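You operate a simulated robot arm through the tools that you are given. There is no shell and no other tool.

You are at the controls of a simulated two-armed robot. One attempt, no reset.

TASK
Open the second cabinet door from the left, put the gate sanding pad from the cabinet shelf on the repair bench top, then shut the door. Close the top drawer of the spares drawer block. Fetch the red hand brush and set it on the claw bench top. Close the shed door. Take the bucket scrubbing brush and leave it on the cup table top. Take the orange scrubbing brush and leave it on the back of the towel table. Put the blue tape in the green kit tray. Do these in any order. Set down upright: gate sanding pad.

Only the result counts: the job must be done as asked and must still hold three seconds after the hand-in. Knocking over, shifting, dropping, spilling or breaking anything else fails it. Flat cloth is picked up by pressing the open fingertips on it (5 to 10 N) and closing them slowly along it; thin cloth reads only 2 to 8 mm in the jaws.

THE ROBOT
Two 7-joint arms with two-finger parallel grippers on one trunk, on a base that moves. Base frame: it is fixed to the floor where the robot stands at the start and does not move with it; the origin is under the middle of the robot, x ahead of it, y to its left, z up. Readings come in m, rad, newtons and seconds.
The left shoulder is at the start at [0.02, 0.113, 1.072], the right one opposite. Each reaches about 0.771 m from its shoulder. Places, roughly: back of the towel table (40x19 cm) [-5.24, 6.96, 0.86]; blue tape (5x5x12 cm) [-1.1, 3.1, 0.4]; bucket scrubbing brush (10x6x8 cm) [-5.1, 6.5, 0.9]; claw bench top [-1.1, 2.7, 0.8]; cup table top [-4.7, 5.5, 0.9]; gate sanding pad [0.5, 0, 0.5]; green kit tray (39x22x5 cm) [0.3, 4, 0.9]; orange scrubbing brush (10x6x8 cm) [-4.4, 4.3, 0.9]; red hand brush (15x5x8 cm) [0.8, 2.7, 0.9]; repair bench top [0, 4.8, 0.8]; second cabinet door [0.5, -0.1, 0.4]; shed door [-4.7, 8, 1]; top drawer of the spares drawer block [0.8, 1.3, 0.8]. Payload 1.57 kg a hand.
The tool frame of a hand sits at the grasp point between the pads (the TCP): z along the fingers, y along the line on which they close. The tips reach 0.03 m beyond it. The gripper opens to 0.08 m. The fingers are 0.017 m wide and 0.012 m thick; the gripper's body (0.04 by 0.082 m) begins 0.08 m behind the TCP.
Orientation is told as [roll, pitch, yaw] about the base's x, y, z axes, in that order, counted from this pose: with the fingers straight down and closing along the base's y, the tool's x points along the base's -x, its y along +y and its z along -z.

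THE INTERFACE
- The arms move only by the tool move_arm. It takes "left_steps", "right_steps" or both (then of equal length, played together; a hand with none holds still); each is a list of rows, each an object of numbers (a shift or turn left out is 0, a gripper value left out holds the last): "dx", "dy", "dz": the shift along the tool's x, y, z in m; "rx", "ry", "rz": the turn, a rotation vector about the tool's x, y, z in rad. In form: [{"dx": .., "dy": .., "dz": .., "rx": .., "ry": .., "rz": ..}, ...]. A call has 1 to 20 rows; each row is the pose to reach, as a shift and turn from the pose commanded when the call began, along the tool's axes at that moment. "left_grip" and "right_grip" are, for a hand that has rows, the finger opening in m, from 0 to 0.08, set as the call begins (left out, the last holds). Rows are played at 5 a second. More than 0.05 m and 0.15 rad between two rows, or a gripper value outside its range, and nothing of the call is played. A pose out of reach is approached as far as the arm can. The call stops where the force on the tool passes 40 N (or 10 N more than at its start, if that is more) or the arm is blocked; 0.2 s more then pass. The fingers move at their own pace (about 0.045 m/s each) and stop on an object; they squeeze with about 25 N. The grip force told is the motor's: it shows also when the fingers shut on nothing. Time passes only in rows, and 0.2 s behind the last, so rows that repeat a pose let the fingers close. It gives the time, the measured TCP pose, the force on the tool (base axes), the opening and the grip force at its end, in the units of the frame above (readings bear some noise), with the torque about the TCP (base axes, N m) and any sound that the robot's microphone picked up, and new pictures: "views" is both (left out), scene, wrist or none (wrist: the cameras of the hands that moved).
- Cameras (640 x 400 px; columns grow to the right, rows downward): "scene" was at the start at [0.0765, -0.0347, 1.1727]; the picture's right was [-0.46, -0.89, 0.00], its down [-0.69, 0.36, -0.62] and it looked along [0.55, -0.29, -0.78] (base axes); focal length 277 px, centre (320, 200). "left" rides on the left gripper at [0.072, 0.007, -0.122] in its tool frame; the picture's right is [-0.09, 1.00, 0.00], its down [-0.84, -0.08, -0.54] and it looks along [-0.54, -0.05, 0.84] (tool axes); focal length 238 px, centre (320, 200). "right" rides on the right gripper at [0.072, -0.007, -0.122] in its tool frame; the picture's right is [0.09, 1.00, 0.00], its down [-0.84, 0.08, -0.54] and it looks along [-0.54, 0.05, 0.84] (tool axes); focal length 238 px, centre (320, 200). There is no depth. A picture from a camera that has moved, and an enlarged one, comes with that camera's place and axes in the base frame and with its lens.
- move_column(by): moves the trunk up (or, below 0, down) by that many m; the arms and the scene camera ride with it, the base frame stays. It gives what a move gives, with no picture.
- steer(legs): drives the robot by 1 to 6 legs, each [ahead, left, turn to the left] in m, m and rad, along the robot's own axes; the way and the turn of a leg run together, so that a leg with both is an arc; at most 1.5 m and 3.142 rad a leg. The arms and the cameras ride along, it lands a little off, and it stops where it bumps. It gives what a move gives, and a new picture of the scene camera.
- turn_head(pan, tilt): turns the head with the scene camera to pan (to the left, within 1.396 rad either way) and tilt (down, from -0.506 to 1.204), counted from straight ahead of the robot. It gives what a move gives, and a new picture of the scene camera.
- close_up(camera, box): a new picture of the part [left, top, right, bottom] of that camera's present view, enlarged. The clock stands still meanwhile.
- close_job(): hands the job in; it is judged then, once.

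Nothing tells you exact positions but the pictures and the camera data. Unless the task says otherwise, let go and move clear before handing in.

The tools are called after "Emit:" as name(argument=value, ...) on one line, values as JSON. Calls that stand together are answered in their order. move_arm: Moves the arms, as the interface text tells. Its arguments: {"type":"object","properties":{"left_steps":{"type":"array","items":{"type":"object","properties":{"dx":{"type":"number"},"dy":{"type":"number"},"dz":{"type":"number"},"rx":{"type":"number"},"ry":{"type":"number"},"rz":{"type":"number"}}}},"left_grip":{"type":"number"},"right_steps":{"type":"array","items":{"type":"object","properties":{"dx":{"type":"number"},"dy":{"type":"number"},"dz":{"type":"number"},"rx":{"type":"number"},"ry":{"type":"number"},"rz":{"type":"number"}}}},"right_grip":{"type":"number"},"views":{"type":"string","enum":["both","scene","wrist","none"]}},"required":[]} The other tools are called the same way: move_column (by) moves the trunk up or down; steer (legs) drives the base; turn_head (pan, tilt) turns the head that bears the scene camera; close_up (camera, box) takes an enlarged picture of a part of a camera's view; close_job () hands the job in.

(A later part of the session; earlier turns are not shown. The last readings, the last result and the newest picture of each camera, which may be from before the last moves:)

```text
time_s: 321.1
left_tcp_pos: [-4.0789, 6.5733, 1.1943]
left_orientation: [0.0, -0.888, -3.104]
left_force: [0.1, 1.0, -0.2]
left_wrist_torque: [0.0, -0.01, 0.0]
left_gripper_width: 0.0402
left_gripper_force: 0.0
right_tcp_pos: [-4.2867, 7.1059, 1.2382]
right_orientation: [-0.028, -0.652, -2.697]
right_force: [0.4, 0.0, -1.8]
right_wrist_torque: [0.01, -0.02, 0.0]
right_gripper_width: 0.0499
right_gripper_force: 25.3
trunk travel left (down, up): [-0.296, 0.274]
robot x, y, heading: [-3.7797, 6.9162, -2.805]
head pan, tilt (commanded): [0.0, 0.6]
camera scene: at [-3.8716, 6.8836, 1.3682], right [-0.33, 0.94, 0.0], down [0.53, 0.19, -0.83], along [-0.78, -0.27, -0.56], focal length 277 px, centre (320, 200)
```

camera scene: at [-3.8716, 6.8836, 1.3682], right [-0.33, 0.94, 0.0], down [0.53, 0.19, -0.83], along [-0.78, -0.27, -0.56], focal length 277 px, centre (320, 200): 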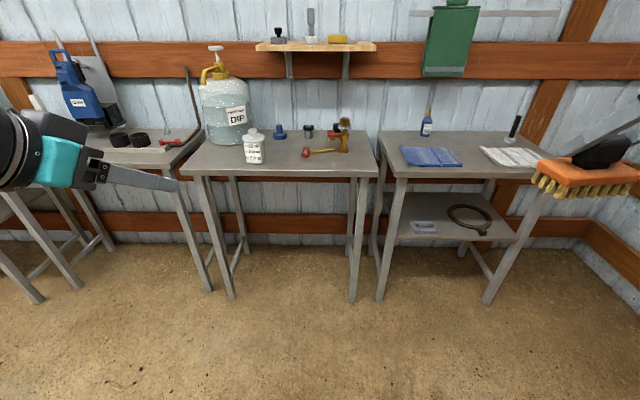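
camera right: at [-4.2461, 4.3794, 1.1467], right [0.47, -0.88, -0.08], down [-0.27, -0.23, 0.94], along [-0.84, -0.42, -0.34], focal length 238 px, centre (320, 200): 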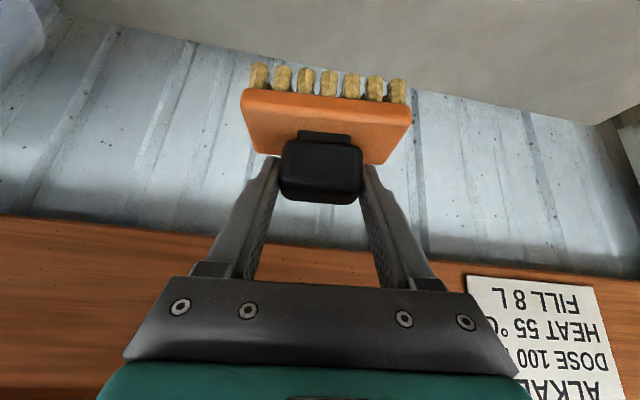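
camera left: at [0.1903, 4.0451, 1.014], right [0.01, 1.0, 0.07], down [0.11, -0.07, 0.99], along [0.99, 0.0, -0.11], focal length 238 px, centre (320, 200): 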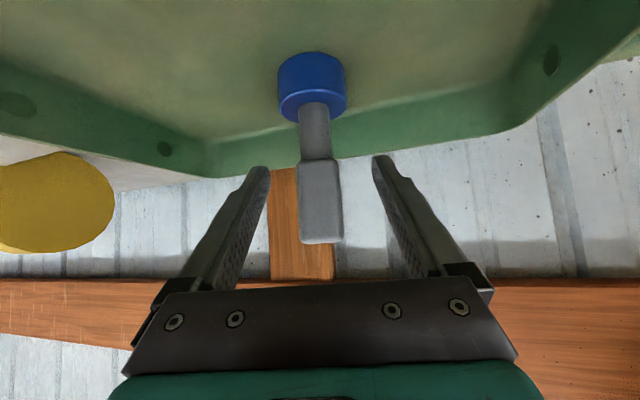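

Emit:
close_up(camera="scene", box=[370, 90, 570, 215])

Emit:
close_up(camera="scene", box=[190, 90, 390, 215])

```text
3.20 times, centred on (470, 152) of scene
camera zoom: at [-3.8716, 6.8836, 1.3682], right [-0.33, 0.94, 0.0], down [0.53, 0.19, -0.83], along [-0.78, -0.27, -0.56], focal length 885 px, centre (-160, 352)
```

zoom: 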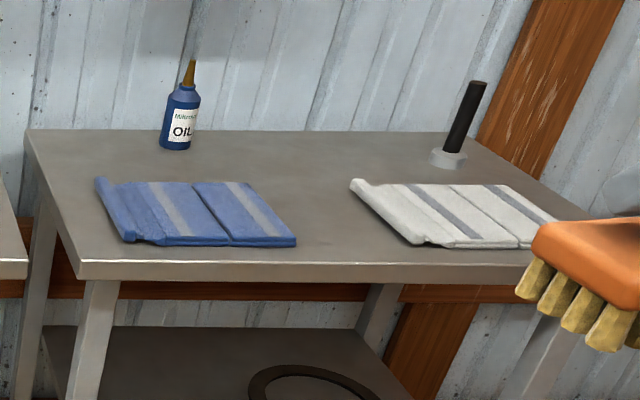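

```text
3.20 times, centred on (290, 152) of scene
camera zoom: at [-3.8716, 6.8836, 1.3682], right [-0.33, 0.94, 0.0], down [0.53, 0.19, -0.83], along [-0.78, -0.27, -0.56], focal length 885 px, centre (416, 352)
```

zoom: 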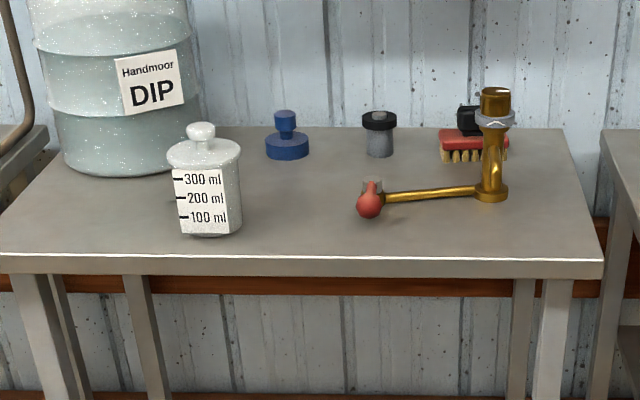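

The strip behind the blue towel is the target; the oil bottle stands in it at about (-5.28, 6.95), so I will set the brush to its right at about (-5.276, 7.074). I drive to the front of this table.

Emit:
steer(legs=[[0.45, -0.49, -0.035]])

Emit:
turn_head(pan=-0.1, tilt=0.7)

```text
time_s: 324.8
left_tcp_pos: [-4.67, 6.903, 1.1939]
left_orientation: [-0.002, -0.887, -3.126]
left_force: [1.1, -0.4, 0.0]
left_wrist_torque: [-0.02, 0.0, -0.02]
left_gripper_width: 0.0401
left_gripper_force: 0.0
right_tcp_pos: [-4.867, 7.4415, 1.2397]
right_orientation: [-0.028, -0.651, -2.717]
right_force: [0.4, 0.2, -1.9]
right_wrist_torque: [0.0, -0.04, 0.01]
right_gripper_width: 0.0495
right_gripper_force: 24.6
trunk travel left (down, up): [-0.296, 0.274]
robot x, y, heading: [-4.3646, 7.236, -2.821]
head pan, tilt (commanded): [0.0, 0.6]
camera scene: at [-4.4573, 7.209, 1.3682], right [-0.31, 0.95, 0.0], down [0.54, 0.18, -0.82], along [-0.78, -0.26, -0.57], focal length 277 px, centre (320, 200)
```

scene: 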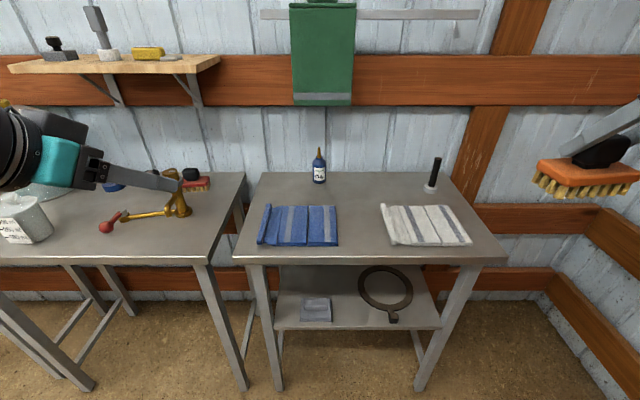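

```text
time_s: 325.5
left_tcp_pos: [-4.6692, 6.9018, 1.1955]
left_orientation: [-0.001, -0.888, -3.125]
left_force: [-0.2, -0.4, -0.1]
left_wrist_torque: [0.0, 0.01, -0.01]
left_gripper_width: 0.0398
left_gripper_force: 0.1
right_tcp_pos: [-4.868, 7.4403, 1.2388]
right_orientation: [-0.027, -0.651, -2.717]
right_force: [-0.2, 0.0, -1.3]
right_wrist_torque: [-0.02, 0.01, 0.0]
right_gripper_width: 0.0497
right_gripper_force: 24.5
trunk travel left (down, up): [-0.296, 0.274]
robot x, y, heading: [-4.361, 7.2408, -2.822]
head pan, tilt (commanded): [-0.099, 0.7]
camera scene: at [-4.4558, 7.2179, 1.3596], right [-0.22, 0.98, 0.0], down [0.63, 0.14, -0.77], along [-0.75, -0.17, -0.64], focal length 277 px, centre (320, 200)
```

scene: 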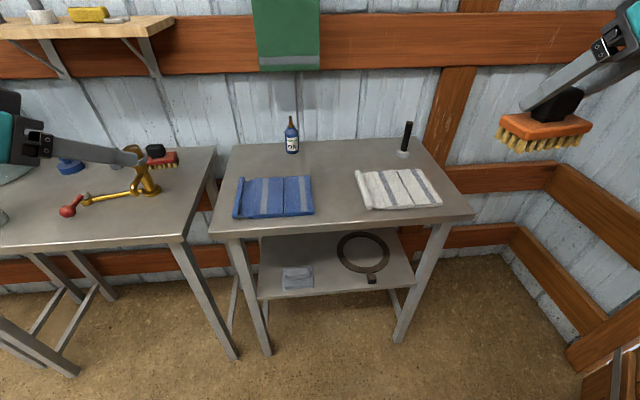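

The free gap behind the towels, right of the oil bottle, is confirmed. I bring the right hand forward and drive in.

Emit:
move_arm(right_steps=[{"dx": -0.0126, "dy": 0.0357, "dz": 0.0284}, {"dx": -0.0252, "dy": 0.0713, "dz": 0.0569}, {"dx": -0.0378, "dy": 0.107, "dz": 0.0853}, {"dx": -0.0503, "dy": 0.1427, "dz": 0.1137}, {"dx": -0.0629, "dy": 0.1783, "dz": 0.1422}, {"dx": -0.0755, "dy": 0.214, "dz": 0.1706}], views="none")

Emit:
steer(legs=[[0.3, -0.01, 0.0]])

Emit:
close_up(camera="right", box=[0, 0, 640, 400])

```text
time_s: 326.9
left_tcp_pos: [-4.6707, 6.9007, 1.1955]
left_orientation: [-0.006, -0.889, -3.126]
left_force: [0.2, 0.5, 0.0]
left_wrist_torque: [0.03, -0.02, -0.01]
left_gripper_width: 0.0399
left_gripper_force: 0.2
right_tcp_pos: [-4.934, 7.1794, 1.1459]
right_orientation: [-0.027, -0.653, -2.716]
right_force: [-0.2, 0.8, -1.8]
right_wrist_torque: [0.02, -0.01, 0.01]
right_gripper_width: 0.0497
right_gripper_force: 24.8
trunk travel left (down, up): [-0.296, 0.274]
robot x, y, heading: [-4.3612, 7.2386, -2.824]
head pan, tilt (commanded): [-0.099, 0.7]
```

```text
time_s: 328.9
left_tcp_pos: [-4.9543, 6.8168, 1.1943]
left_orientation: [-0.003, -0.889, -3.12]
left_force: [-0.5, 0.5, 0.0]
left_wrist_torque: [0.0, -0.04, -0.03]
left_gripper_width: 0.0401
left_gripper_force: 0.0
right_tcp_pos: [-5.2188, 7.0958, 1.1449]
right_orientation: [-0.029, -0.65, -2.713]
right_force: [-0.6, 0.1, -2.2]
right_wrist_torque: [-0.02, -0.04, 0.0]
right_gripper_width: 0.0496
right_gripper_force: 25.3
trunk travel left (down, up): [-0.296, 0.274]
robot x, y, heading: [-4.649, 7.1575, -2.82]
head pan, tilt (commanded): [-0.099, 0.7]
camera scene: at [-4.7418, 7.1332, 1.3595], right [-0.22, 0.98, 0.0], down [0.63, 0.14, -0.76], along [-0.75, -0.17, -0.64], focal length 277 px, centre (320, 200)
```

scene: 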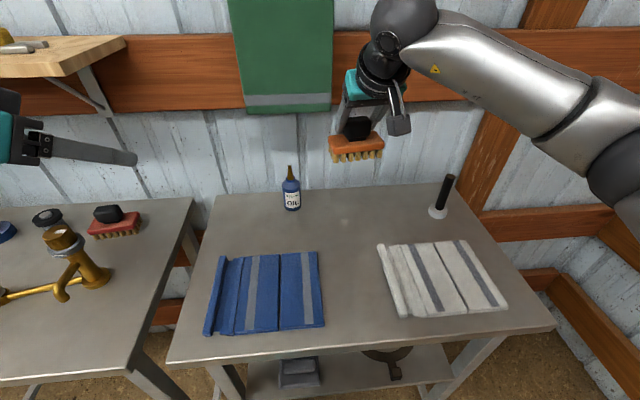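

```text
1.00 times, centred on (320, 200) of right (not enlarged: the box is as wide or as high as the picture)
camera zoom: at [-5.1015, 7.1534, 1.2], right [0.47, -0.88, -0.08], down [-0.27, -0.22, 0.94], along [-0.84, -0.42, -0.34], focal length 238 px, centre (320, 200)
```

zoom: 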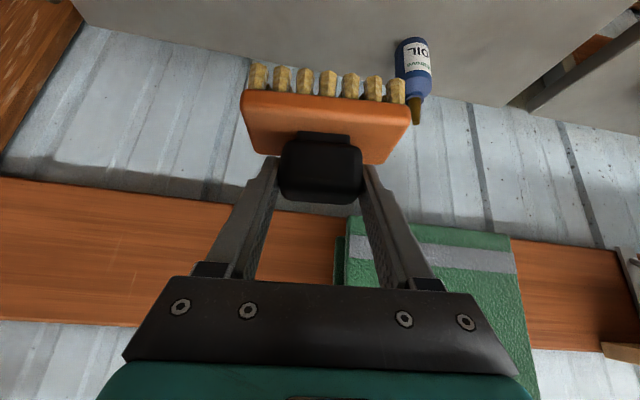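

The gap below is right. I move the brush over the spot and lower to just above the table.

Emit:
move_arm(right_steps=[{"dx": -0.0236, "dy": -0.0009, "dz": 0.018}, {"dx": -0.0471, "dy": -0.0018, "dz": 0.0359}, {"dx": -0.0247, "dy": -0.001, "dz": 0.0653}, {"dx": -0.0023, "dy": 0.0, "dz": 0.0948}, {"dx": 0.0201, "dy": 0.0008, "dz": 0.1242}, {"dx": 0.0425, "dy": 0.0016, "dz": 0.1537}, {"dx": 0.0588, "dy": 0.0023, "dz": 0.1751}], views="both")

```text
time_s: 330.5
left_tcp_pos: [-4.9543, 6.8171, 1.1954]
left_orientation: [-0.003, -0.889, -3.121]
left_force: [-0.9, -0.1, -0.3]
left_wrist_torque: [-0.02, -0.03, 0.01]
left_gripper_width: 0.04
left_gripper_force: 0.0
right_tcp_pos: [-5.2737, 7.0713, 0.9708]
right_orientation: [-0.028, -0.652, -2.713]
right_force: [0.1, -1.0, -1.7]
right_wrist_torque: [0.0, 0.0, -0.01]
right_gripper_width: 0.0497
right_gripper_force: 24.4
trunk travel left (down, up): [-0.296, 0.274]
robot x, y, heading: [-4.6487, 7.1536, -2.823]
head pan, tilt (commanded): [-0.099, 0.7]
camera scene: at [-4.7412, 7.1334, 1.3596], right [-0.22, 0.98, 0.0], down [0.63, 0.14, -0.76], along [-0.75, -0.17, -0.64], focal length 277 px, centre (320, 200)
camera right: at [-5.1557, 7.1305, 1.0247], right [0.47, -0.88, -0.08], down [-0.27, -0.22, 0.94], along [-0.84, -0.41, -0.34], focal length 238 px, centre (320, 200)
```

scene: 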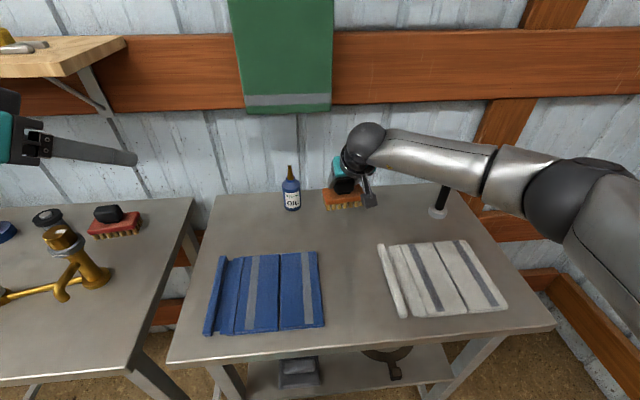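
right: 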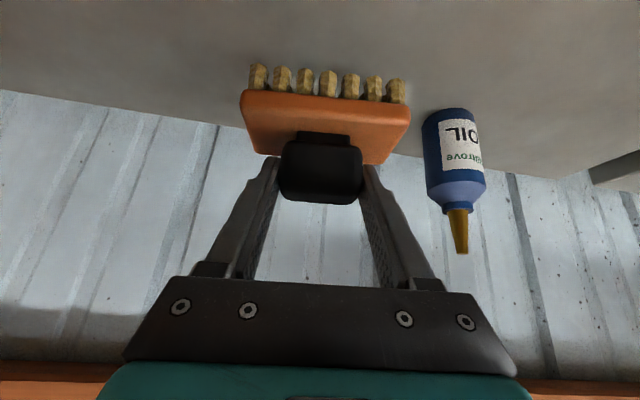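

Right beside the bottle with a gap, above the table. I lower in small steps.

Emit:
move_arm(right_steps=[{"dx": 0.0036, "dz": 0.0048}, {"dx": 0.0073, "dz": 0.0095}, {"dx": 0.0097, "dz": 0.0127}], views="none")

```text
time_s: 331.3
left_tcp_pos: [-4.9526, 6.8165, 1.1955]
left_orientation: [-0.002, -0.889, -3.121]
left_force: [0.7, 0.2, -0.1]
left_wrist_torque: [0.01, -0.02, 0.01]
left_gripper_width: 0.0399
left_gripper_force: 0.2
right_tcp_pos: [-5.2753, 7.0719, 0.9559]
right_orientation: [-0.028, -0.65, -2.713]
right_force: [0.5, 0.0, -1.4]
right_wrist_torque: [0.0, 0.03, 0.02]
right_gripper_width: 0.05
right_gripper_force: 25.0
trunk travel left (down, up): [-0.296, 0.274]
robot x, y, heading: [-4.6473, 7.1531, -2.819]
head pan, tilt (commanded): [-0.099, 0.7]
```

Emit:
move_arm(right_steps=[{"dx": 0.0024, "dz": 0.0032}, {"dx": 0.0049, "dz": 0.0064}], views="none")

```text
time_s: 331.9
left_tcp_pos: [-4.9546, 6.8175, 1.195]
left_orientation: [-0.003, -0.889, -3.122]
left_force: [0.1, 0.5, -0.7]
left_wrist_torque: [0.0, -0.01, -0.01]
left_gripper_width: 0.0401
left_gripper_force: 0.1
right_tcp_pos: [-5.2736, 7.0728, 0.9459]
right_orientation: [-0.028, -0.65, -2.713]
right_force: [-0.9, 0.5, -2.9]
right_wrist_torque: [0.01, 0.0, -0.02]
right_gripper_width: 0.0496
right_gripper_force: 24.8
trunk travel left (down, up): [-0.296, 0.274]
robot x, y, heading: [-4.6506, 7.1503, -2.823]
head pan, tilt (commanded): [-0.099, 0.7]
```

Emit:
move_arm(right_steps=[{"dx": 0.0018, "dz": 0.0024}, {"dx": 0.0036, "dz": 0.0048}], views="wrist")

```text
time_s: 332.5
left_tcp_pos: [-4.9543, 6.8175, 1.1954]
left_orientation: [-0.002, -0.889, -3.122]
left_force: [-0.5, 0.1, -0.3]
left_wrist_torque: [0.01, 0.02, 0.01]
left_gripper_width: 0.0399
left_gripper_force: 0.0
right_tcp_pos: [-5.2747, 7.0731, 0.9409]
right_orientation: [-0.025, -0.653, -2.714]
right_force: [-0.1, 0.3, -1.8]
right_wrist_torque: [-0.03, 0.0, -0.03]
right_gripper_width: 0.0496
right_gripper_force: 24.7
trunk travel left (down, up): [-0.296, 0.274]
robot x, y, heading: [-4.6456, 7.1533, -2.817]
head pan, tilt (commanded): [-0.099, 0.7]
camera right: at [-5.1558, 7.1319, 0.9954], right [0.47, -0.88, -0.08], down [-0.27, -0.22, 0.94], along [-0.84, -0.41, -0.34], focal length 238 px, centre (320, 200)
```

right: 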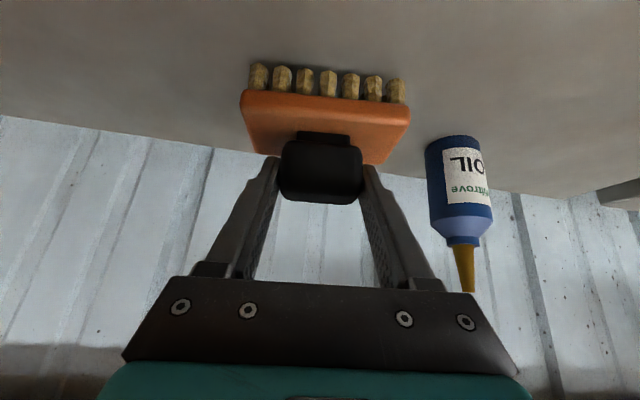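

Emit:
move_arm(right_steps=[{"dx": 0.0018, "dz": 0.0024}, {"dx": 0.0036, "dz": 0.0048}], views="none")

```text
time_s: 333.1
left_tcp_pos: [-4.9541, 6.8178, 1.1955]
left_orientation: [-0.004, -0.887, -3.121]
left_force: [0.7, 0.5, 0.3]
left_wrist_torque: [0.0, -0.01, -0.02]
left_gripper_width: 0.0399
left_gripper_force: 0.0
right_tcp_pos: [-5.2751, 7.072, 0.935]
right_orientation: [-0.027, -0.651, -2.713]
right_force: [0.2, 0.2, -1.8]
right_wrist_torque: [0.0, -0.04, -0.02]
right_gripper_width: 0.0499
right_gripper_force: 25.1
trunk travel left (down, up): [-0.296, 0.274]
robot x, y, heading: [-4.6468, 7.1568, -2.82]
head pan, tilt (commanded): [-0.099, 0.7]
```

Emit:
move_arm(right_steps=[{"dx": 0.0018, "dz": 0.0024}, {"dx": 0.0036, "dz": 0.0048}], views="none")

```text
time_s: 333.7
left_tcp_pos: [-4.9535, 6.8174, 1.1947]
left_orientation: [-0.003, -0.888, -3.124]
left_force: [0.9, -0.2, -0.1]
left_wrist_torque: [0.01, -0.02, -0.01]
left_gripper_width: 0.0401
left_gripper_force: 0.0
right_tcp_pos: [-5.2733, 7.0726, 0.931]
right_orientation: [-0.026, -0.654, -2.714]
right_force: [0.6, 0.5, 5.6]
right_wrist_torque: [-0.15, -0.35, 0.06]
right_gripper_width: 0.0496
right_gripper_force: 25.2
trunk travel left (down, up): [-0.296, 0.274]
robot x, y, heading: [-4.6474, 7.1537, -2.823]
head pan, tilt (commanded): [-0.099, 0.7]
```

Contact at the same height as when I picked it up. I open the fingers and lift away.

Emit:
move_arm(right_steps=[{"dx": 0.0}, {"dx": 0.0}, {"dx": 0.0}], right_grip=0.075, views="wrist")

Emit:
move_arm(right_steps=[{"dx": -0.006, "dz": -0.008}, {"dx": -0.018, "dz": -0.04}, {"dx": -0.03, "dz": -0.085}, {"dx": -0.05, "dz": -0.13}, {"dx": -0.07, "dz": -0.175}], views="both")

```text
time_s: 334.5
left_tcp_pos: [-4.9536, 6.8164, 1.1953]
left_orientation: [-0.001, -0.889, -3.122]
left_force: [-1.4, 0.2, 0.1]
left_wrist_torque: [-0.02, 0.03, -0.04]
left_gripper_width: 0.0401
left_gripper_force: 0.0
right_tcp_pos: [-5.2745, 7.0735, 0.9286]
right_orientation: [-0.027, -0.651, -2.713]
right_force: [0.0, 0.1, 0.5]
right_wrist_torque: [0.01, 0.02, -0.03]
right_gripper_width: 0.075
right_gripper_force: 0.0
trunk travel left (down, up): [-0.296, 0.274]
robot x, y, heading: [-4.6435, 7.1571, -2.824]
head pan, tilt (commanded): [-0.099, 0.7]
camera right: at [-5.1555, 7.1319, 0.9833], right [0.47, -0.88, -0.08], down [-0.27, -0.22, 0.94], along [-0.84, -0.42, -0.34], focal length 238 px, centre (320, 200)
```

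right: 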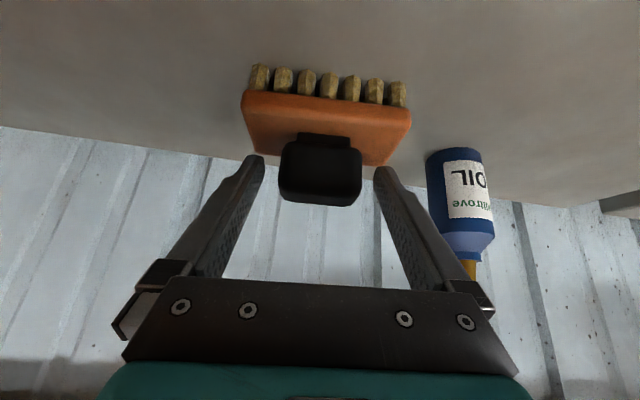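

```text
time_s: 335.7
left_tcp_pos: [-4.9527, 6.8168, 1.1954]
left_orientation: [-0.002, -0.888, -3.122]
left_force: [-0.6, 0.3, 0.2]
left_wrist_torque: [-0.01, 0.01, -0.02]
left_gripper_width: 0.04
left_gripper_force: 0.2
right_tcp_pos: [-5.2259, 7.089, 1.1117]
right_orientation: [-0.027, -0.652, -2.713]
right_force: [0.2, 0.5, -0.5]
right_wrist_torque: [-0.02, -0.03, -0.01]
right_gripper_width: 0.0751
right_gripper_force: 0.0
trunk travel left (down, up): [-0.296, 0.274]
robot x, y, heading: [-4.652, 7.155, -2.817]
head pan, tilt (commanded): [-0.099, 0.7]
camera scene: at [-4.7406, 7.1335, 1.3596], right [-0.22, 0.98, 0.0], down [0.63, 0.14, -0.77], along [-0.75, -0.17, -0.64], focal length 277 px, centre (320, 200)
camera right: at [-5.109, 7.1481, 1.1654], right [0.47, -0.88, -0.08], down [-0.27, -0.22, 0.94], along [-0.84, -0.42, -0.34], focal length 238 px, centre (320, 200)
```

scene: 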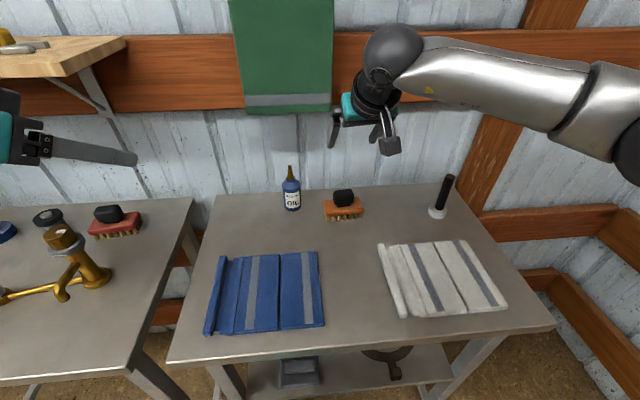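
right: 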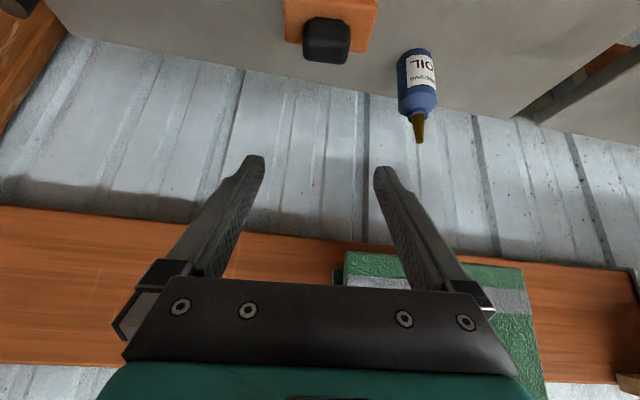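

The orange brush stands on the back of the towel table. Now the bucket brush: knob measured at (-5.10, 6.54, 0.92), valve post at (-4.97, 6.61). I retract the right hand, raise the trunk 10 cm and shift left for the left hand.

Emit:
move_arm(right_steps=[{"dx": 0.0184, "dy": -0.0214, "dz": -0.0349}, {"dx": 0.0367, "dy": -0.0427, "dz": -0.0699}, {"dx": 0.0551, "dy": -0.0641, "dz": -0.1048}, {"dx": 0.0735, "dy": -0.0855, "dz": -0.1397}, {"dx": 0.0918, "dy": -0.1068, "dz": -0.1747}, {"dx": 0.1102, "dy": -0.1282, "dz": -0.2096}], right_grip=0.03, views="none")

Emit:
move_column(by=0.1)

Emit:
steer(legs=[[-0.05, 0.366, 0.0]])

Emit:
turn_head(pan=0.15, tilt=0.8)

```text
time_s: 337.1
left_tcp_pos: [-4.9531, 6.8176, 1.1958]
left_orientation: [-0.001, -0.888, -3.121]
left_force: [-0.1, -0.4, 0.6]
left_wrist_torque: [0.02, 0.0, 0.01]
left_gripper_width: 0.04
left_gripper_force: 0.1
right_tcp_pos: [-5.0771, 7.2919, 1.2134]
right_orientation: [-0.028, -0.652, -2.71]
right_force: [-0.3, -1.4, -0.4]
right_wrist_torque: [0.01, 0.03, 0.02]
right_gripper_width: 0.0299
right_gripper_force: 0.1
trunk travel left (down, up): [-0.296, 0.274]
robot x, y, heading: [-4.6454, 7.1532, -2.817]
head pan, tilt (commanded): [-0.099, 0.7]
```

```text
time_s: 338.5
left_tcp_pos: [-4.9535, 6.8171, 1.295]
left_orientation: [-0.002, -0.889, -3.122]
left_force: [0.6, -0.3, -1.0]
left_wrist_torque: [0.03, -0.01, 0.02]
left_gripper_width: 0.0399
left_gripper_force: 0.0
right_tcp_pos: [-5.078, 7.2916, 1.3129]
right_orientation: [-0.029, -0.651, -2.712]
right_force: [0.1, -0.1, -0.4]
right_wrist_torque: [0.01, 0.04, -0.02]
right_gripper_width: 0.0299
right_gripper_force: 0.0
trunk travel left (down, up): [-0.396, 0.174]
robot x, y, heading: [-4.6486, 7.1564, -2.823]
head pan, tilt (commanded): [-0.099, 0.7]
```

```text
time_s: 340.8
left_tcp_pos: [-4.7935, 6.4923, 1.2953]
left_orientation: [-0.001, -0.889, -3.125]
left_force: [0.5, 0.5, -0.5]
left_wrist_torque: [-0.01, 0.02, 0.0]
left_gripper_width: 0.04
left_gripper_force: 0.0
right_tcp_pos: [-4.9167, 6.9676, 1.3125]
right_orientation: [-0.029, -0.652, -2.716]
right_force: [-0.6, 0.4, -0.2]
right_wrist_torque: [-0.01, 0.0, 0.0]
right_gripper_width: 0.0299
right_gripper_force: 0.0
trunk travel left (down, up): [-0.396, 0.174]
robot x, y, heading: [-4.4859, 6.8312, -2.823]
head pan, tilt (commanded): [-0.099, 0.7]
camera scene: at [-4.5796, 6.8087, 1.4596], right [-0.22, 0.98, 0.0], down [0.63, 0.14, -0.77], along [-0.75, -0.17, -0.64], focal length 277 px, centre (320, 200)
```

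scene: 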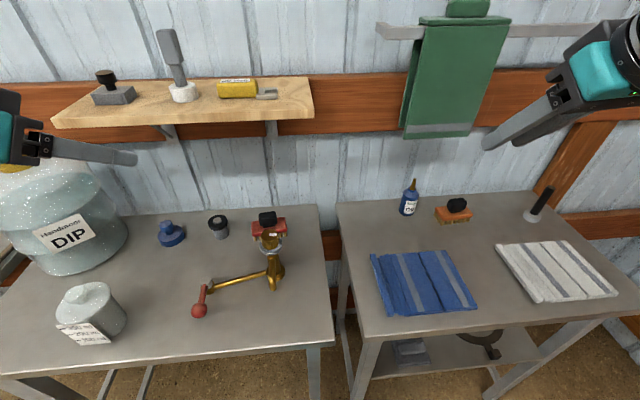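

```text
time_s: 341.6
left_tcp_pos: [-4.7942, 6.493, 1.2953]
left_orientation: [-0.002, -0.887, -3.125]
left_force: [0.0, -0.9, -0.2]
left_wrist_torque: [-0.02, 0.03, -0.04]
left_gripper_width: 0.0401
left_gripper_force: 0.1
right_tcp_pos: [-4.9184, 6.9695, 1.3134]
right_orientation: [-0.027, -0.65, -2.715]
right_force: [0.3, 0.2, 0.1]
right_wrist_torque: [-0.02, 0.03, -0.02]
right_gripper_width: 0.0297
right_gripper_force: 0.1
trunk travel left (down, up): [-0.396, 0.174]
robot x, y, heading: [-4.4871, 6.8339, -2.825]
head pan, tilt (commanded): [0.15, 0.799]
camera scene: at [-4.569, 6.7915, 1.4514], right [-0.45, 0.89, 0.0], down [0.64, 0.32, -0.7], along [-0.62, -0.32, -0.72], focal length 277 px, centre (320, 200)
```

scene: 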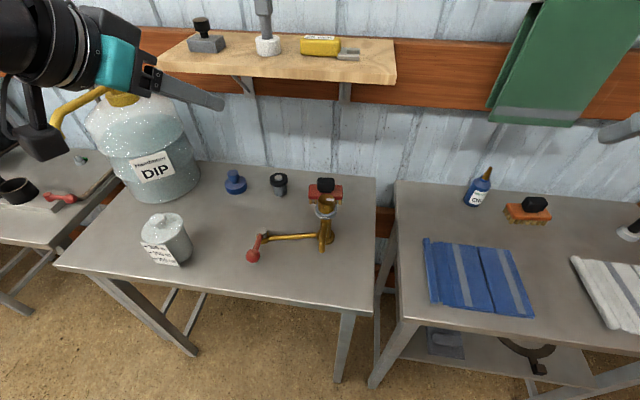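

A wall shelf hangs above this brush, so the hand must come in under it (shelf at z≈1.25). I drive 7 cm closer, then lower the left hand in front of it first.

Emit:
steer(legs=[[0.07, 0.0, 0.0]])

```text
time_s: 342.6
left_tcp_pos: [-4.8589, 6.4714, 1.2949]
left_orientation: [-0.001, -0.889, -3.125]
left_force: [-0.4, -0.3, -0.1]
left_wrist_torque: [-0.01, 0.01, -0.01]
left_gripper_width: 0.0399
left_gripper_force: 0.1
right_tcp_pos: [-4.9828, 6.9466, 1.3133]
right_orientation: [-0.025, -0.652, -2.718]
right_force: [-0.3, 0.3, -1.1]
right_wrist_torque: [0.01, -0.02, 0.02]
right_gripper_width: 0.0299
right_gripper_force: 0.0
trunk travel left (down, up): [-0.396, 0.174]
robot x, y, heading: [-4.5533, 6.8073, -2.818]
head pan, tilt (commanded): [0.15, 0.799]
camera scene: at [-4.6352, 6.7692, 1.4512], right [-0.45, 0.89, 0.0], down [0.64, 0.33, -0.7], along [-0.62, -0.32, -0.72], focal length 277 px, centre (320, 200)
```

scene: 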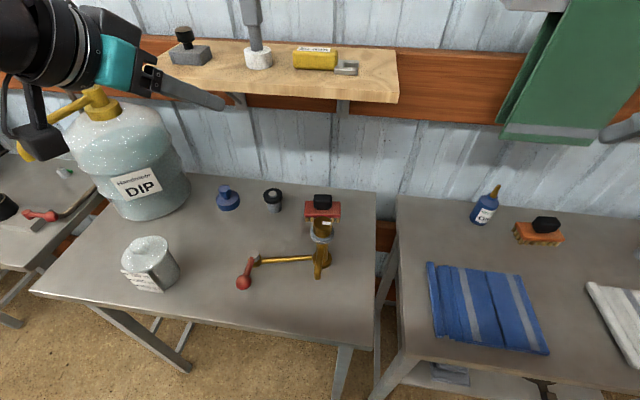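

Emit:
move_arm(left_steps=[{"dx": 0.0296, "dy": -0.0107, "dz": 0.0283, "rx": 0.0036, "ry": 0.0482, "rz": 0.0029}, {"dx": 0.0592, "dy": -0.0214, "dz": 0.0566, "rx": 0.0072, "ry": 0.0963, "rz": 0.0059}, {"dx": 0.0889, "dy": -0.0322, "dz": 0.085, "rx": 0.0109, "ry": 0.1445, "rz": 0.0088}, {"dx": 0.1185, "dy": -0.0429, "dz": 0.1133, "rx": 0.0145, "ry": 0.1927, "rz": 0.0117}, {"dx": 0.1481, "dy": -0.0536, "dz": 0.1416, "rx": 0.0181, "ry": 0.2408, "rz": 0.0147}, {"dx": 0.1777, "dy": -0.0643, "dz": 0.1699, "rx": 0.0217, "ry": 0.289, "rz": 0.0176}], left_grip=0.07, views="both")

```text
time_s: 344.0
left_tcp_pos: [-4.8769, 6.5372, 1.0498]
left_orientation: [-0.006, -0.599, 3.134]
left_force: [-0.3, 0.4, -1.1]
left_wrist_torque: [0.0, 0.04, 0.01]
left_gripper_width: 0.0702
left_gripper_force: 0.0
right_tcp_pos: [-4.9826, 6.9467, 1.3129]
right_orientation: [-0.027, -0.651, -2.716]
right_force: [-0.3, -1.0, -0.6]
right_wrist_torque: [0.02, 0.02, -0.01]
right_gripper_width: 0.0298
right_gripper_force: 0.0
trunk travel left (down, up): [-0.396, 0.174]
robot x, y, heading: [-4.5552, 6.8064, -2.818]
head pan, tilt (commanded): [0.15, 0.799]
camera scene: at [-4.6342, 6.7698, 1.4513], right [-0.45, 0.89, 0.0], down [0.64, 0.33, -0.7], along [-0.62, -0.32, -0.72], focal length 277 px, centre (320, 200)
camera left: at [-4.749, 6.5274, 1.1102], right [-0.09, -1.0, 0.05], down [-0.39, 0.08, 0.92], along [-0.92, 0.06, -0.39], focal length 238 px, centre (320, 200)
```

scene: 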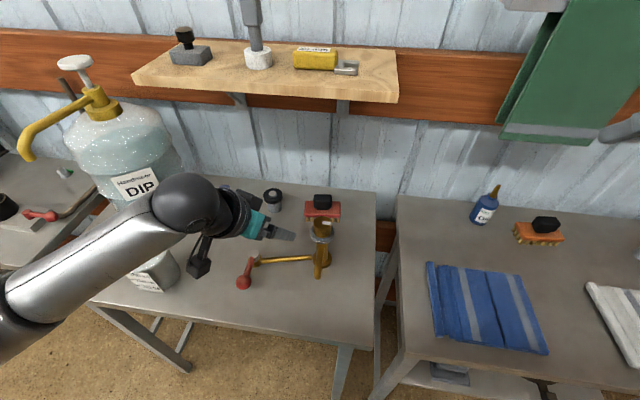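
left: 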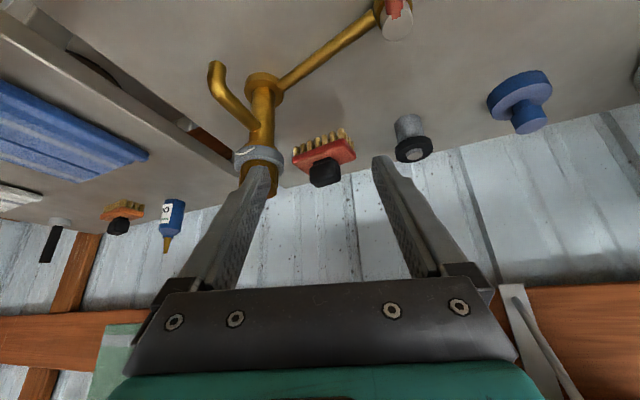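

The brush lies between the fingers in the view; the valve post is on the left. I go forward above post height with a slight swing to the right of it, then check.

Emit:
move_arm(left_steps=[{"dx": -0.0161, "dy": 0.0324, "dz": 0.017}, {"dx": -0.0437, "dy": 0.03, "dz": 0.0359}, {"dx": -0.0713, "dy": 0.0277, "dz": 0.0547}, {"dx": -0.0974, "dy": 0.023, "dz": 0.0726}, {"dx": -0.1235, "dy": 0.0184, "dz": 0.0904}], views="both")

```text
time_s: 345.2
left_tcp_pos: [-5.0329, 6.5197, 1.0427]
left_orientation: [-0.004, -0.599, 3.132]
left_force: [-0.2, 0.2, 0.6]
left_wrist_torque: [-0.02, -0.02, -0.02]
left_gripper_width: 0.0699
left_gripper_force: 0.0
right_tcp_pos: [-4.9838, 6.9459, 1.313]
right_orientation: [-0.027, -0.652, -2.717]
right_force: [-0.1, -0.1, -0.2]
right_wrist_torque: [0.02, -0.03, 0.0]
right_gripper_width: 0.03
right_gripper_force: 0.0
trunk travel left (down, up): [-0.396, 0.174]
robot x, y, heading: [-4.553, 6.8095, -2.822]
head pan, tilt (commanded): [0.15, 0.799]
camera scene: at [-4.6348, 6.7699, 1.4513], right [-0.45, 0.89, 0.0], down [0.64, 0.33, -0.7], along [-0.62, -0.32, -0.72], focal length 277 px, centre (320, 200)
camera left: at [-4.9054, 6.51, 1.1037], right [-0.09, -0.99, 0.05], down [-0.38, 0.08, 0.92], along [-0.92, 0.06, -0.39], focal length 238 px, centre (320, 200)
```

scene: 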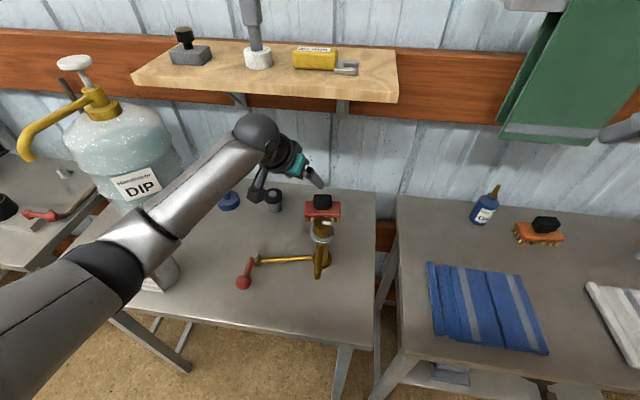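
left: 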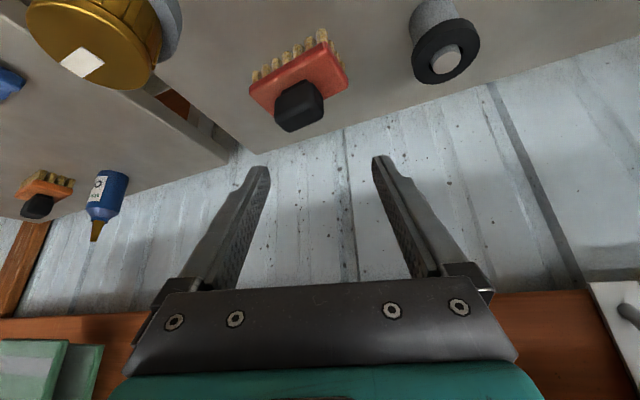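

The knob is confirmed at (-5.093, 6.5375). I descend onto it along the fingers, with a slight turn away from the valve post.

Emit:
move_arm(left_steps=[{"dx": 0.0034, "dy": -0.0044, "dz": 0.0312, "rx": 0.0079, "rz": 0.0116}, {"dx": 0.0068, "dy": -0.0087, "dz": 0.0624, "rx": 0.0158, "rz": 0.0231}, {"dx": 0.0101, "dy": -0.0131, "dz": 0.0936, "rx": 0.0237, "rz": 0.0347}, {"dx": 0.0129, "dy": -0.0174, "dz": 0.1198, "rx": 0.0237, "rz": 0.0347}], views="wrist")

```text
time_s: 346.2
left_tcp_pos: [-5.0993, 6.5387, 0.953]
left_orientation: [-0.011, -0.631, 3.094]
left_force: [-0.2, -0.7, -0.2]
left_wrist_torque: [0.02, -0.01, 0.0]
left_gripper_width: 0.0706
left_gripper_force: 0.5
right_tcp_pos: [-4.9849, 6.9461, 1.3117]
right_orientation: [-0.027, -0.649, -2.715]
right_force: [-0.9, -0.4, -0.4]
right_wrist_torque: [0.01, -0.02, -0.01]
right_gripper_width: 0.0299
right_gripper_force: 0.1
trunk travel left (down, up): [-0.396, 0.174]
robot x, y, heading: [-4.5525, 6.807, -2.826]
head pan, tilt (commanded): [0.15, 0.799]
stopped in row 4 (left hand): the force on the tool passed its limit at 44 N (the readings are from after the stop); the commanded pose is now the measured one
camera left: at [-4.9694, 6.5225, 1.0081], right [-0.13, -0.99, 0.05], down [-0.35, 0.09, 0.93], along [-0.93, 0.1, -0.36], focal length 238 px, centre (320, 200)
```

left: 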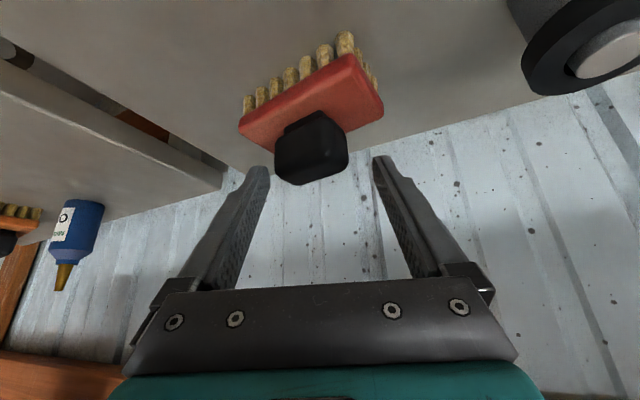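

The descent stopped on a contact at TCP z=0.953. I look closely at what was touched before going on.

Emit:
close_up(camera="scene", box=[200, 90, 400, 290])

Emit:
close_up(camera="left", box=[200, 20, 440, 210])

```text
2.00 times, centred on (300, 190) of scene
camera zoom: at [-4.6371, 6.7688, 1.4509], right [-0.45, 0.89, 0.0], down [0.64, 0.33, -0.7], along [-0.62, -0.32, -0.72], focal length 553 px, centre (360, 220)
```

zoom: 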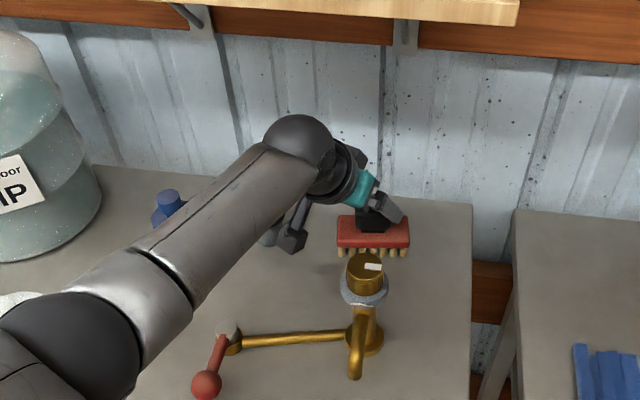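

```text
2.11 times, centred on (320, 115) of left
camera zoom: at [-4.9694, 6.5225, 1.0081], right [-0.13, -0.99, 0.05], down [-0.35, 0.09, 0.93], along [-0.93, 0.1, -0.36], focal length 502 px, centre (320, 379)
```

zoom: 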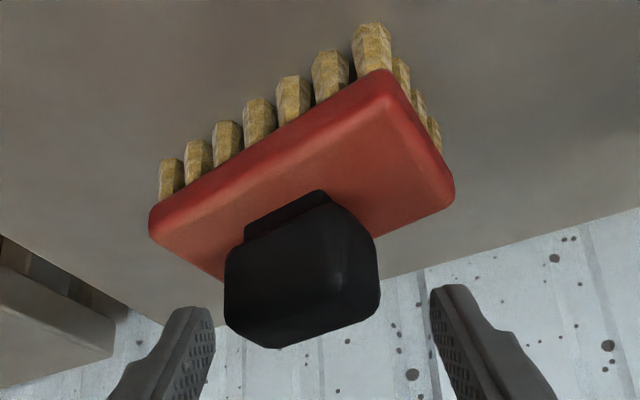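

The knob sits 6 mm off-centre and a fingertip met its corner. I rise 2 cm, open fully, centre on it and turn the hand a little more in line with the brush.

Emit:
move_arm(left_steps=[{"dx": -0.0044, "dy": -0.0031, "dz": -0.0092, "rx": -0.032, "ry": 0.015, "rz": -0.036}, {"dx": -0.0088, "dy": -0.0062, "dz": -0.0184, "rx": -0.064, "ry": 0.031, "rz": -0.0727}, {"dx": -0.0088, "dy": -0.0062, "dz": -0.0184, "rx": -0.064, "ry": 0.031, "rz": -0.0727}], left_grip=0.08, views="wrist")

```text
time_s: 347.0
left_tcp_pos: [-5.0917, 6.5458, 0.9754]
left_orientation: [0.002, -0.603, -3.101]
left_force: [-0.4, -1.1, 0.1]
left_wrist_torque: [-0.01, 0.01, 0.02]
left_gripper_width: 0.0799
left_gripper_force: 0.2
right_tcp_pos: [-4.9825, 6.9462, 1.3132]
right_orientation: [-0.024, -0.651, -2.713]
right_force: [0.0, -0.1, 0.4]
right_wrist_torque: [-0.02, 0.03, -0.03]
right_gripper_width: 0.0301
right_gripper_force: 0.0
trunk travel left (down, up): [-0.396, 0.174]
robot x, y, heading: [-4.5529, 6.8089, -2.82]
head pan, tilt (commanded): [0.15, 0.799]
camera left: at [-4.9639, 6.5418, 1.0332], right [-0.03, -1.0, 0.06], down [-0.38, 0.06, 0.92], along [-0.92, 0.01, -0.39], focal length 238 px, centre (320, 200)
```

left: 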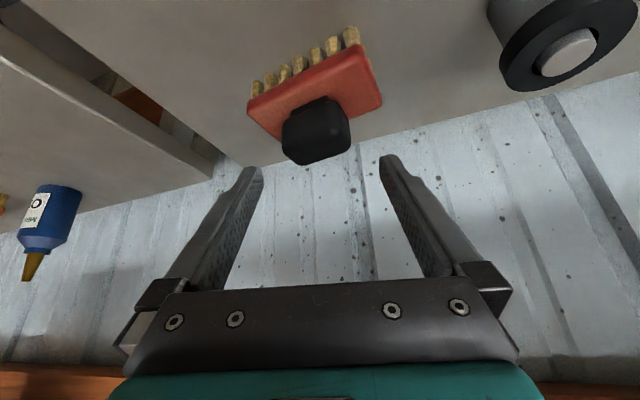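

Centred now, but the hand's camera would pass close to the valve post. I steepen the hand and come 3 cm closer with the base so the camera stays above the post.

Emit:
move_arm(left_steps=[{"dx": -0.0022, "dy": 0.0018, "dz": -0.0137, "rx": 0.0085, "ry": 0.1, "rz": 0.0124}, {"dx": -0.0044, "dy": 0.0035, "dz": -0.0273, "rx": 0.017, "ry": 0.2, "rz": 0.0247}], views="none")

Emit:
steer(legs=[[0.03, 0.0, 0.0]])

Emit:
close_up(camera="left", box=[0, 0, 640, 400])

```text
time_s: 347.6
left_tcp_pos: [-5.0819, 6.5426, 0.9992]
left_orientation: [0.0, -0.402, -3.128]
left_force: [-0.7, 0.7, 0.1]
left_wrist_torque: [0.01, 0.0, -0.01]
left_gripper_width: 0.0797
left_gripper_force: 0.0
right_tcp_pos: [-4.9819, 6.9472, 1.3121]
right_orientation: [-0.024, -0.65, -2.715]
right_force: [-0.5, -0.1, -0.1]
right_wrist_torque: [0.02, 0.01, 0.02]
right_gripper_width: 0.0301
right_gripper_force: 0.1
trunk travel left (down, up): [-0.396, 0.174]
robot x, y, heading: [-4.554, 6.811, -2.818]
head pan, tilt (commanded): [0.15, 0.799]
```

```text
time_s: 348.5
left_tcp_pos: [-5.1108, 6.5321, 0.9977]
left_orientation: [-0.001, -0.4, -3.128]
left_force: [-0.1, 0.6, -0.8]
left_wrist_torque: [0.03, 0.0, -0.03]
left_gripper_width: 0.0798
left_gripper_force: 0.1
right_tcp_pos: [-5.0125, 6.9366, 1.3129]
right_orientation: [-0.026, -0.65, -2.714]
right_force: [0.4, 0.6, 0.0]
right_wrist_torque: [0.01, -0.03, 0.04]
right_gripper_width: 0.0302
right_gripper_force: 0.0
trunk travel left (down, up): [-0.396, 0.174]
robot x, y, heading: [-4.5832, 6.7987, -2.817]
head pan, tilt (commanded): [0.15, 0.799]
camera scene: at [-4.664, 6.7595, 1.4512], right [-0.45, 0.89, 0.0], down [0.64, 0.33, -0.7], along [-0.62, -0.32, -0.72], focal length 277 px, centre (320, 200)
```

scene: 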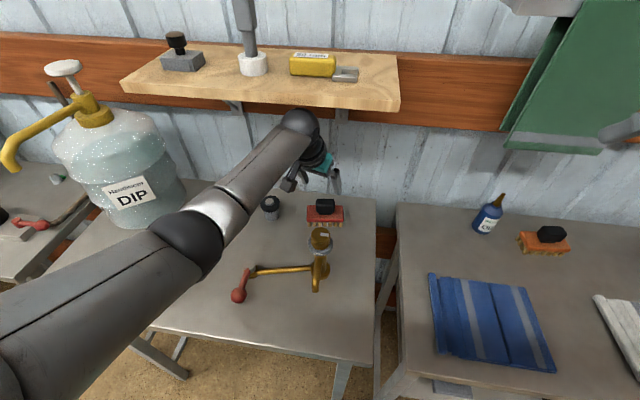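

```text
1.00 times, centred on (320, 200) of left (not enlarged: the box is as wide or as high as the picture)
camera zoom: at [-4.9966, 6.5253, 1.0822], right [-0.07, -1.0, 0.04], down [-0.56, 0.07, 0.83], along [-0.83, 0.04, -0.56], focal length 238 px, centre (320, 200)
```

zoom: 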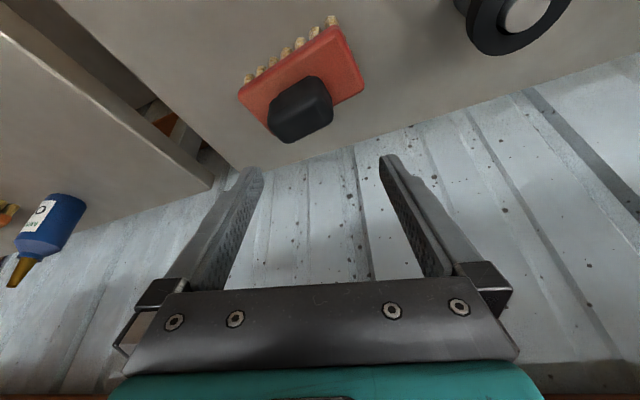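

The bump has turned the brush to about 0.6 rad, so I turn the hand to match it (yaw about -2.83) while still above it.

Emit:
move_arm(left_steps=[{"dx": 0.0025, "dy": -0.0036, "rx": -0.0389, "rz": -0.0921}, {"dx": 0.0051, "dy": -0.0072, "rx": -0.0779, "rz": -0.1842}, {"dx": 0.0076, "dy": -0.0108, "rx": -0.1168, "rz": -0.2763}], views="wrist")

```text
time_s: 349.3
left_tcp_pos: [-5.1023, 6.5442, 0.9955]
left_orientation: [0.0, -0.404, -2.829]
left_force: [-0.5, -0.4, -0.6]
left_wrist_torque: [0.0, 0.02, -0.03]
left_gripper_width: 0.08
left_gripper_force: 0.0
right_tcp_pos: [-5.0095, 6.9378, 1.3133]
right_orientation: [-0.025, -0.651, -2.715]
right_force: [0.0, 0.1, -0.2]
right_wrist_torque: [-0.03, 0.02, -0.01]
right_gripper_width: 0.0299
right_gripper_force: 0.0
trunk travel left (down, up): [-0.396, 0.174]
robot x, y, heading: [-4.58, 6.8015, -2.822]
head pan, tilt (commanded): [0.15, 0.799]
camera left: at [-4.9919, 6.5709, 1.0804], right [0.23, -0.97, 0.04], down [-0.55, -0.1, 0.83], along [-0.8, -0.21, -0.56], focal length 238 px, centre (320, 200)
```

left: 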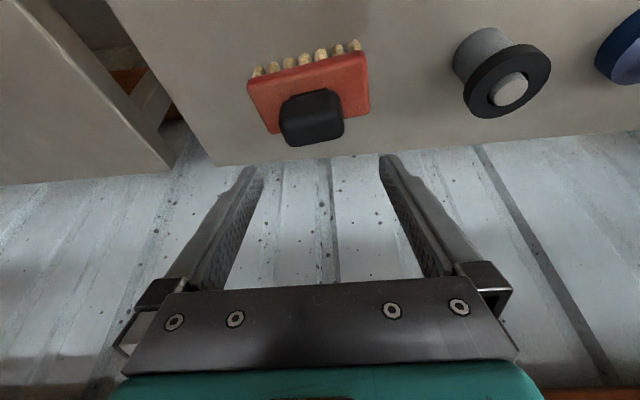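

Well aligned now. I descend straight onto the knob, gently.

Emit:
move_arm(left_steps=[{"dx": 0.0058, "dy": -0.0007, "dz": 0.0166}, {"dx": 0.0116, "dy": -0.0015, "dz": 0.0331}, {"dx": 0.0174, "dy": -0.0022, "dz": 0.0497}], views="wrist")

```text
time_s: 350.1
left_tcp_pos: [-5.107, 6.5457, 0.9432]
left_orientation: [-0.001, -0.403, -2.827]
left_force: [0.0, -0.2, -0.1]
left_wrist_torque: [0.02, 0.01, 0.0]
left_gripper_width: 0.08
left_gripper_force: 0.0
right_tcp_pos: [-5.0103, 6.9373, 1.3137]
right_orientation: [-0.026, -0.651, -2.714]
right_force: [0.3, 0.4, -1.0]
right_wrist_torque: [0.02, 0.03, 0.02]
right_gripper_width: 0.0301
right_gripper_force: 0.1
trunk travel left (down, up): [-0.396, 0.174]
robot x, y, heading: [-4.5776, 6.7995, -2.82]
head pan, tilt (commanded): [0.15, 0.799]
camera left: at [-4.9965, 6.5719, 1.0277], right [0.23, -0.97, 0.04], down [-0.55, -0.1, 0.83], along [-0.8, -0.21, -0.56], focal length 238 px, centre (320, 200)
```

left: 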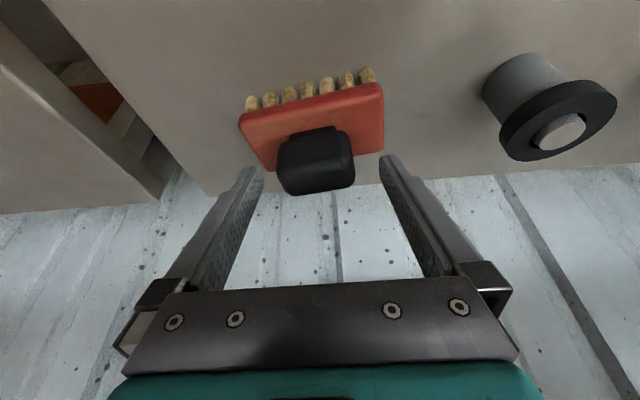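

Emit:
move_arm(left_steps=[{"dx": 0.0028, "dz": 0.0064}, {"dx": 0.0028, "dz": 0.0064}], views="none")

Emit:
move_arm(left_steps=[{"dx": 0.0}, {"dx": 0.0}, {"dx": 0.0}, {"dx": 0.0}], left_grip=0.0, views="wrist")

```text
time_s: 350.7
left_tcp_pos: [-5.1072, 6.5454, 0.9371]
left_orientation: [-0.002, -0.405, -2.827]
left_force: [0.7, -0.3, 0.1]
left_wrist_torque: [0.01, 0.03, -0.01]
left_gripper_width: 0.0799
left_gripper_force: 0.0
right_tcp_pos: [-5.0108, 6.9376, 1.3129]
right_orientation: [-0.029, -0.652, -2.712]
right_force: [0.4, 0.7, -0.3]
right_wrist_torque: [0.0, 0.04, -0.02]
right_gripper_width: 0.0301
right_gripper_force: 0.1
trunk travel left (down, up): [-0.396, 0.174]
robot x, y, heading: [-4.5813, 6.7995, -2.826]
head pan, tilt (commanded): [0.15, 0.799]
```

```text
time_s: 351.7
left_tcp_pos: [-5.1057, 6.5457, 0.9373]
left_orientation: [-0.001, -0.403, -2.828]
left_force: [0.5, 0.3, 0.9]
left_wrist_torque: [-0.09, -0.02, -0.02]
left_gripper_width: 0.0528
left_gripper_force: 25.0
right_tcp_pos: [-5.0107, 6.9368, 1.3138]
right_orientation: [-0.027, -0.652, -2.713]
right_force: [0.0, -0.8, 0.6]
right_wrist_torque: [-0.01, 0.01, 0.03]
right_gripper_width: 0.0304
right_gripper_force: 0.1
trunk travel left (down, up): [-0.396, 0.174]
robot x, y, heading: [-4.5816, 6.7998, -2.82]
head pan, tilt (commanded): [0.15, 0.799]
camera left: at [-4.9964, 6.572, 1.0209], right [0.23, -0.97, 0.04], down [-0.55, -0.1, 0.83], along [-0.8, -0.21, -0.56], focal length 238 px, centre (320, 200)
```

left: 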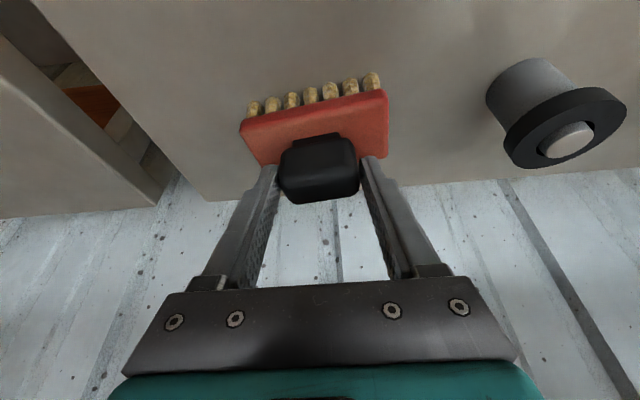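

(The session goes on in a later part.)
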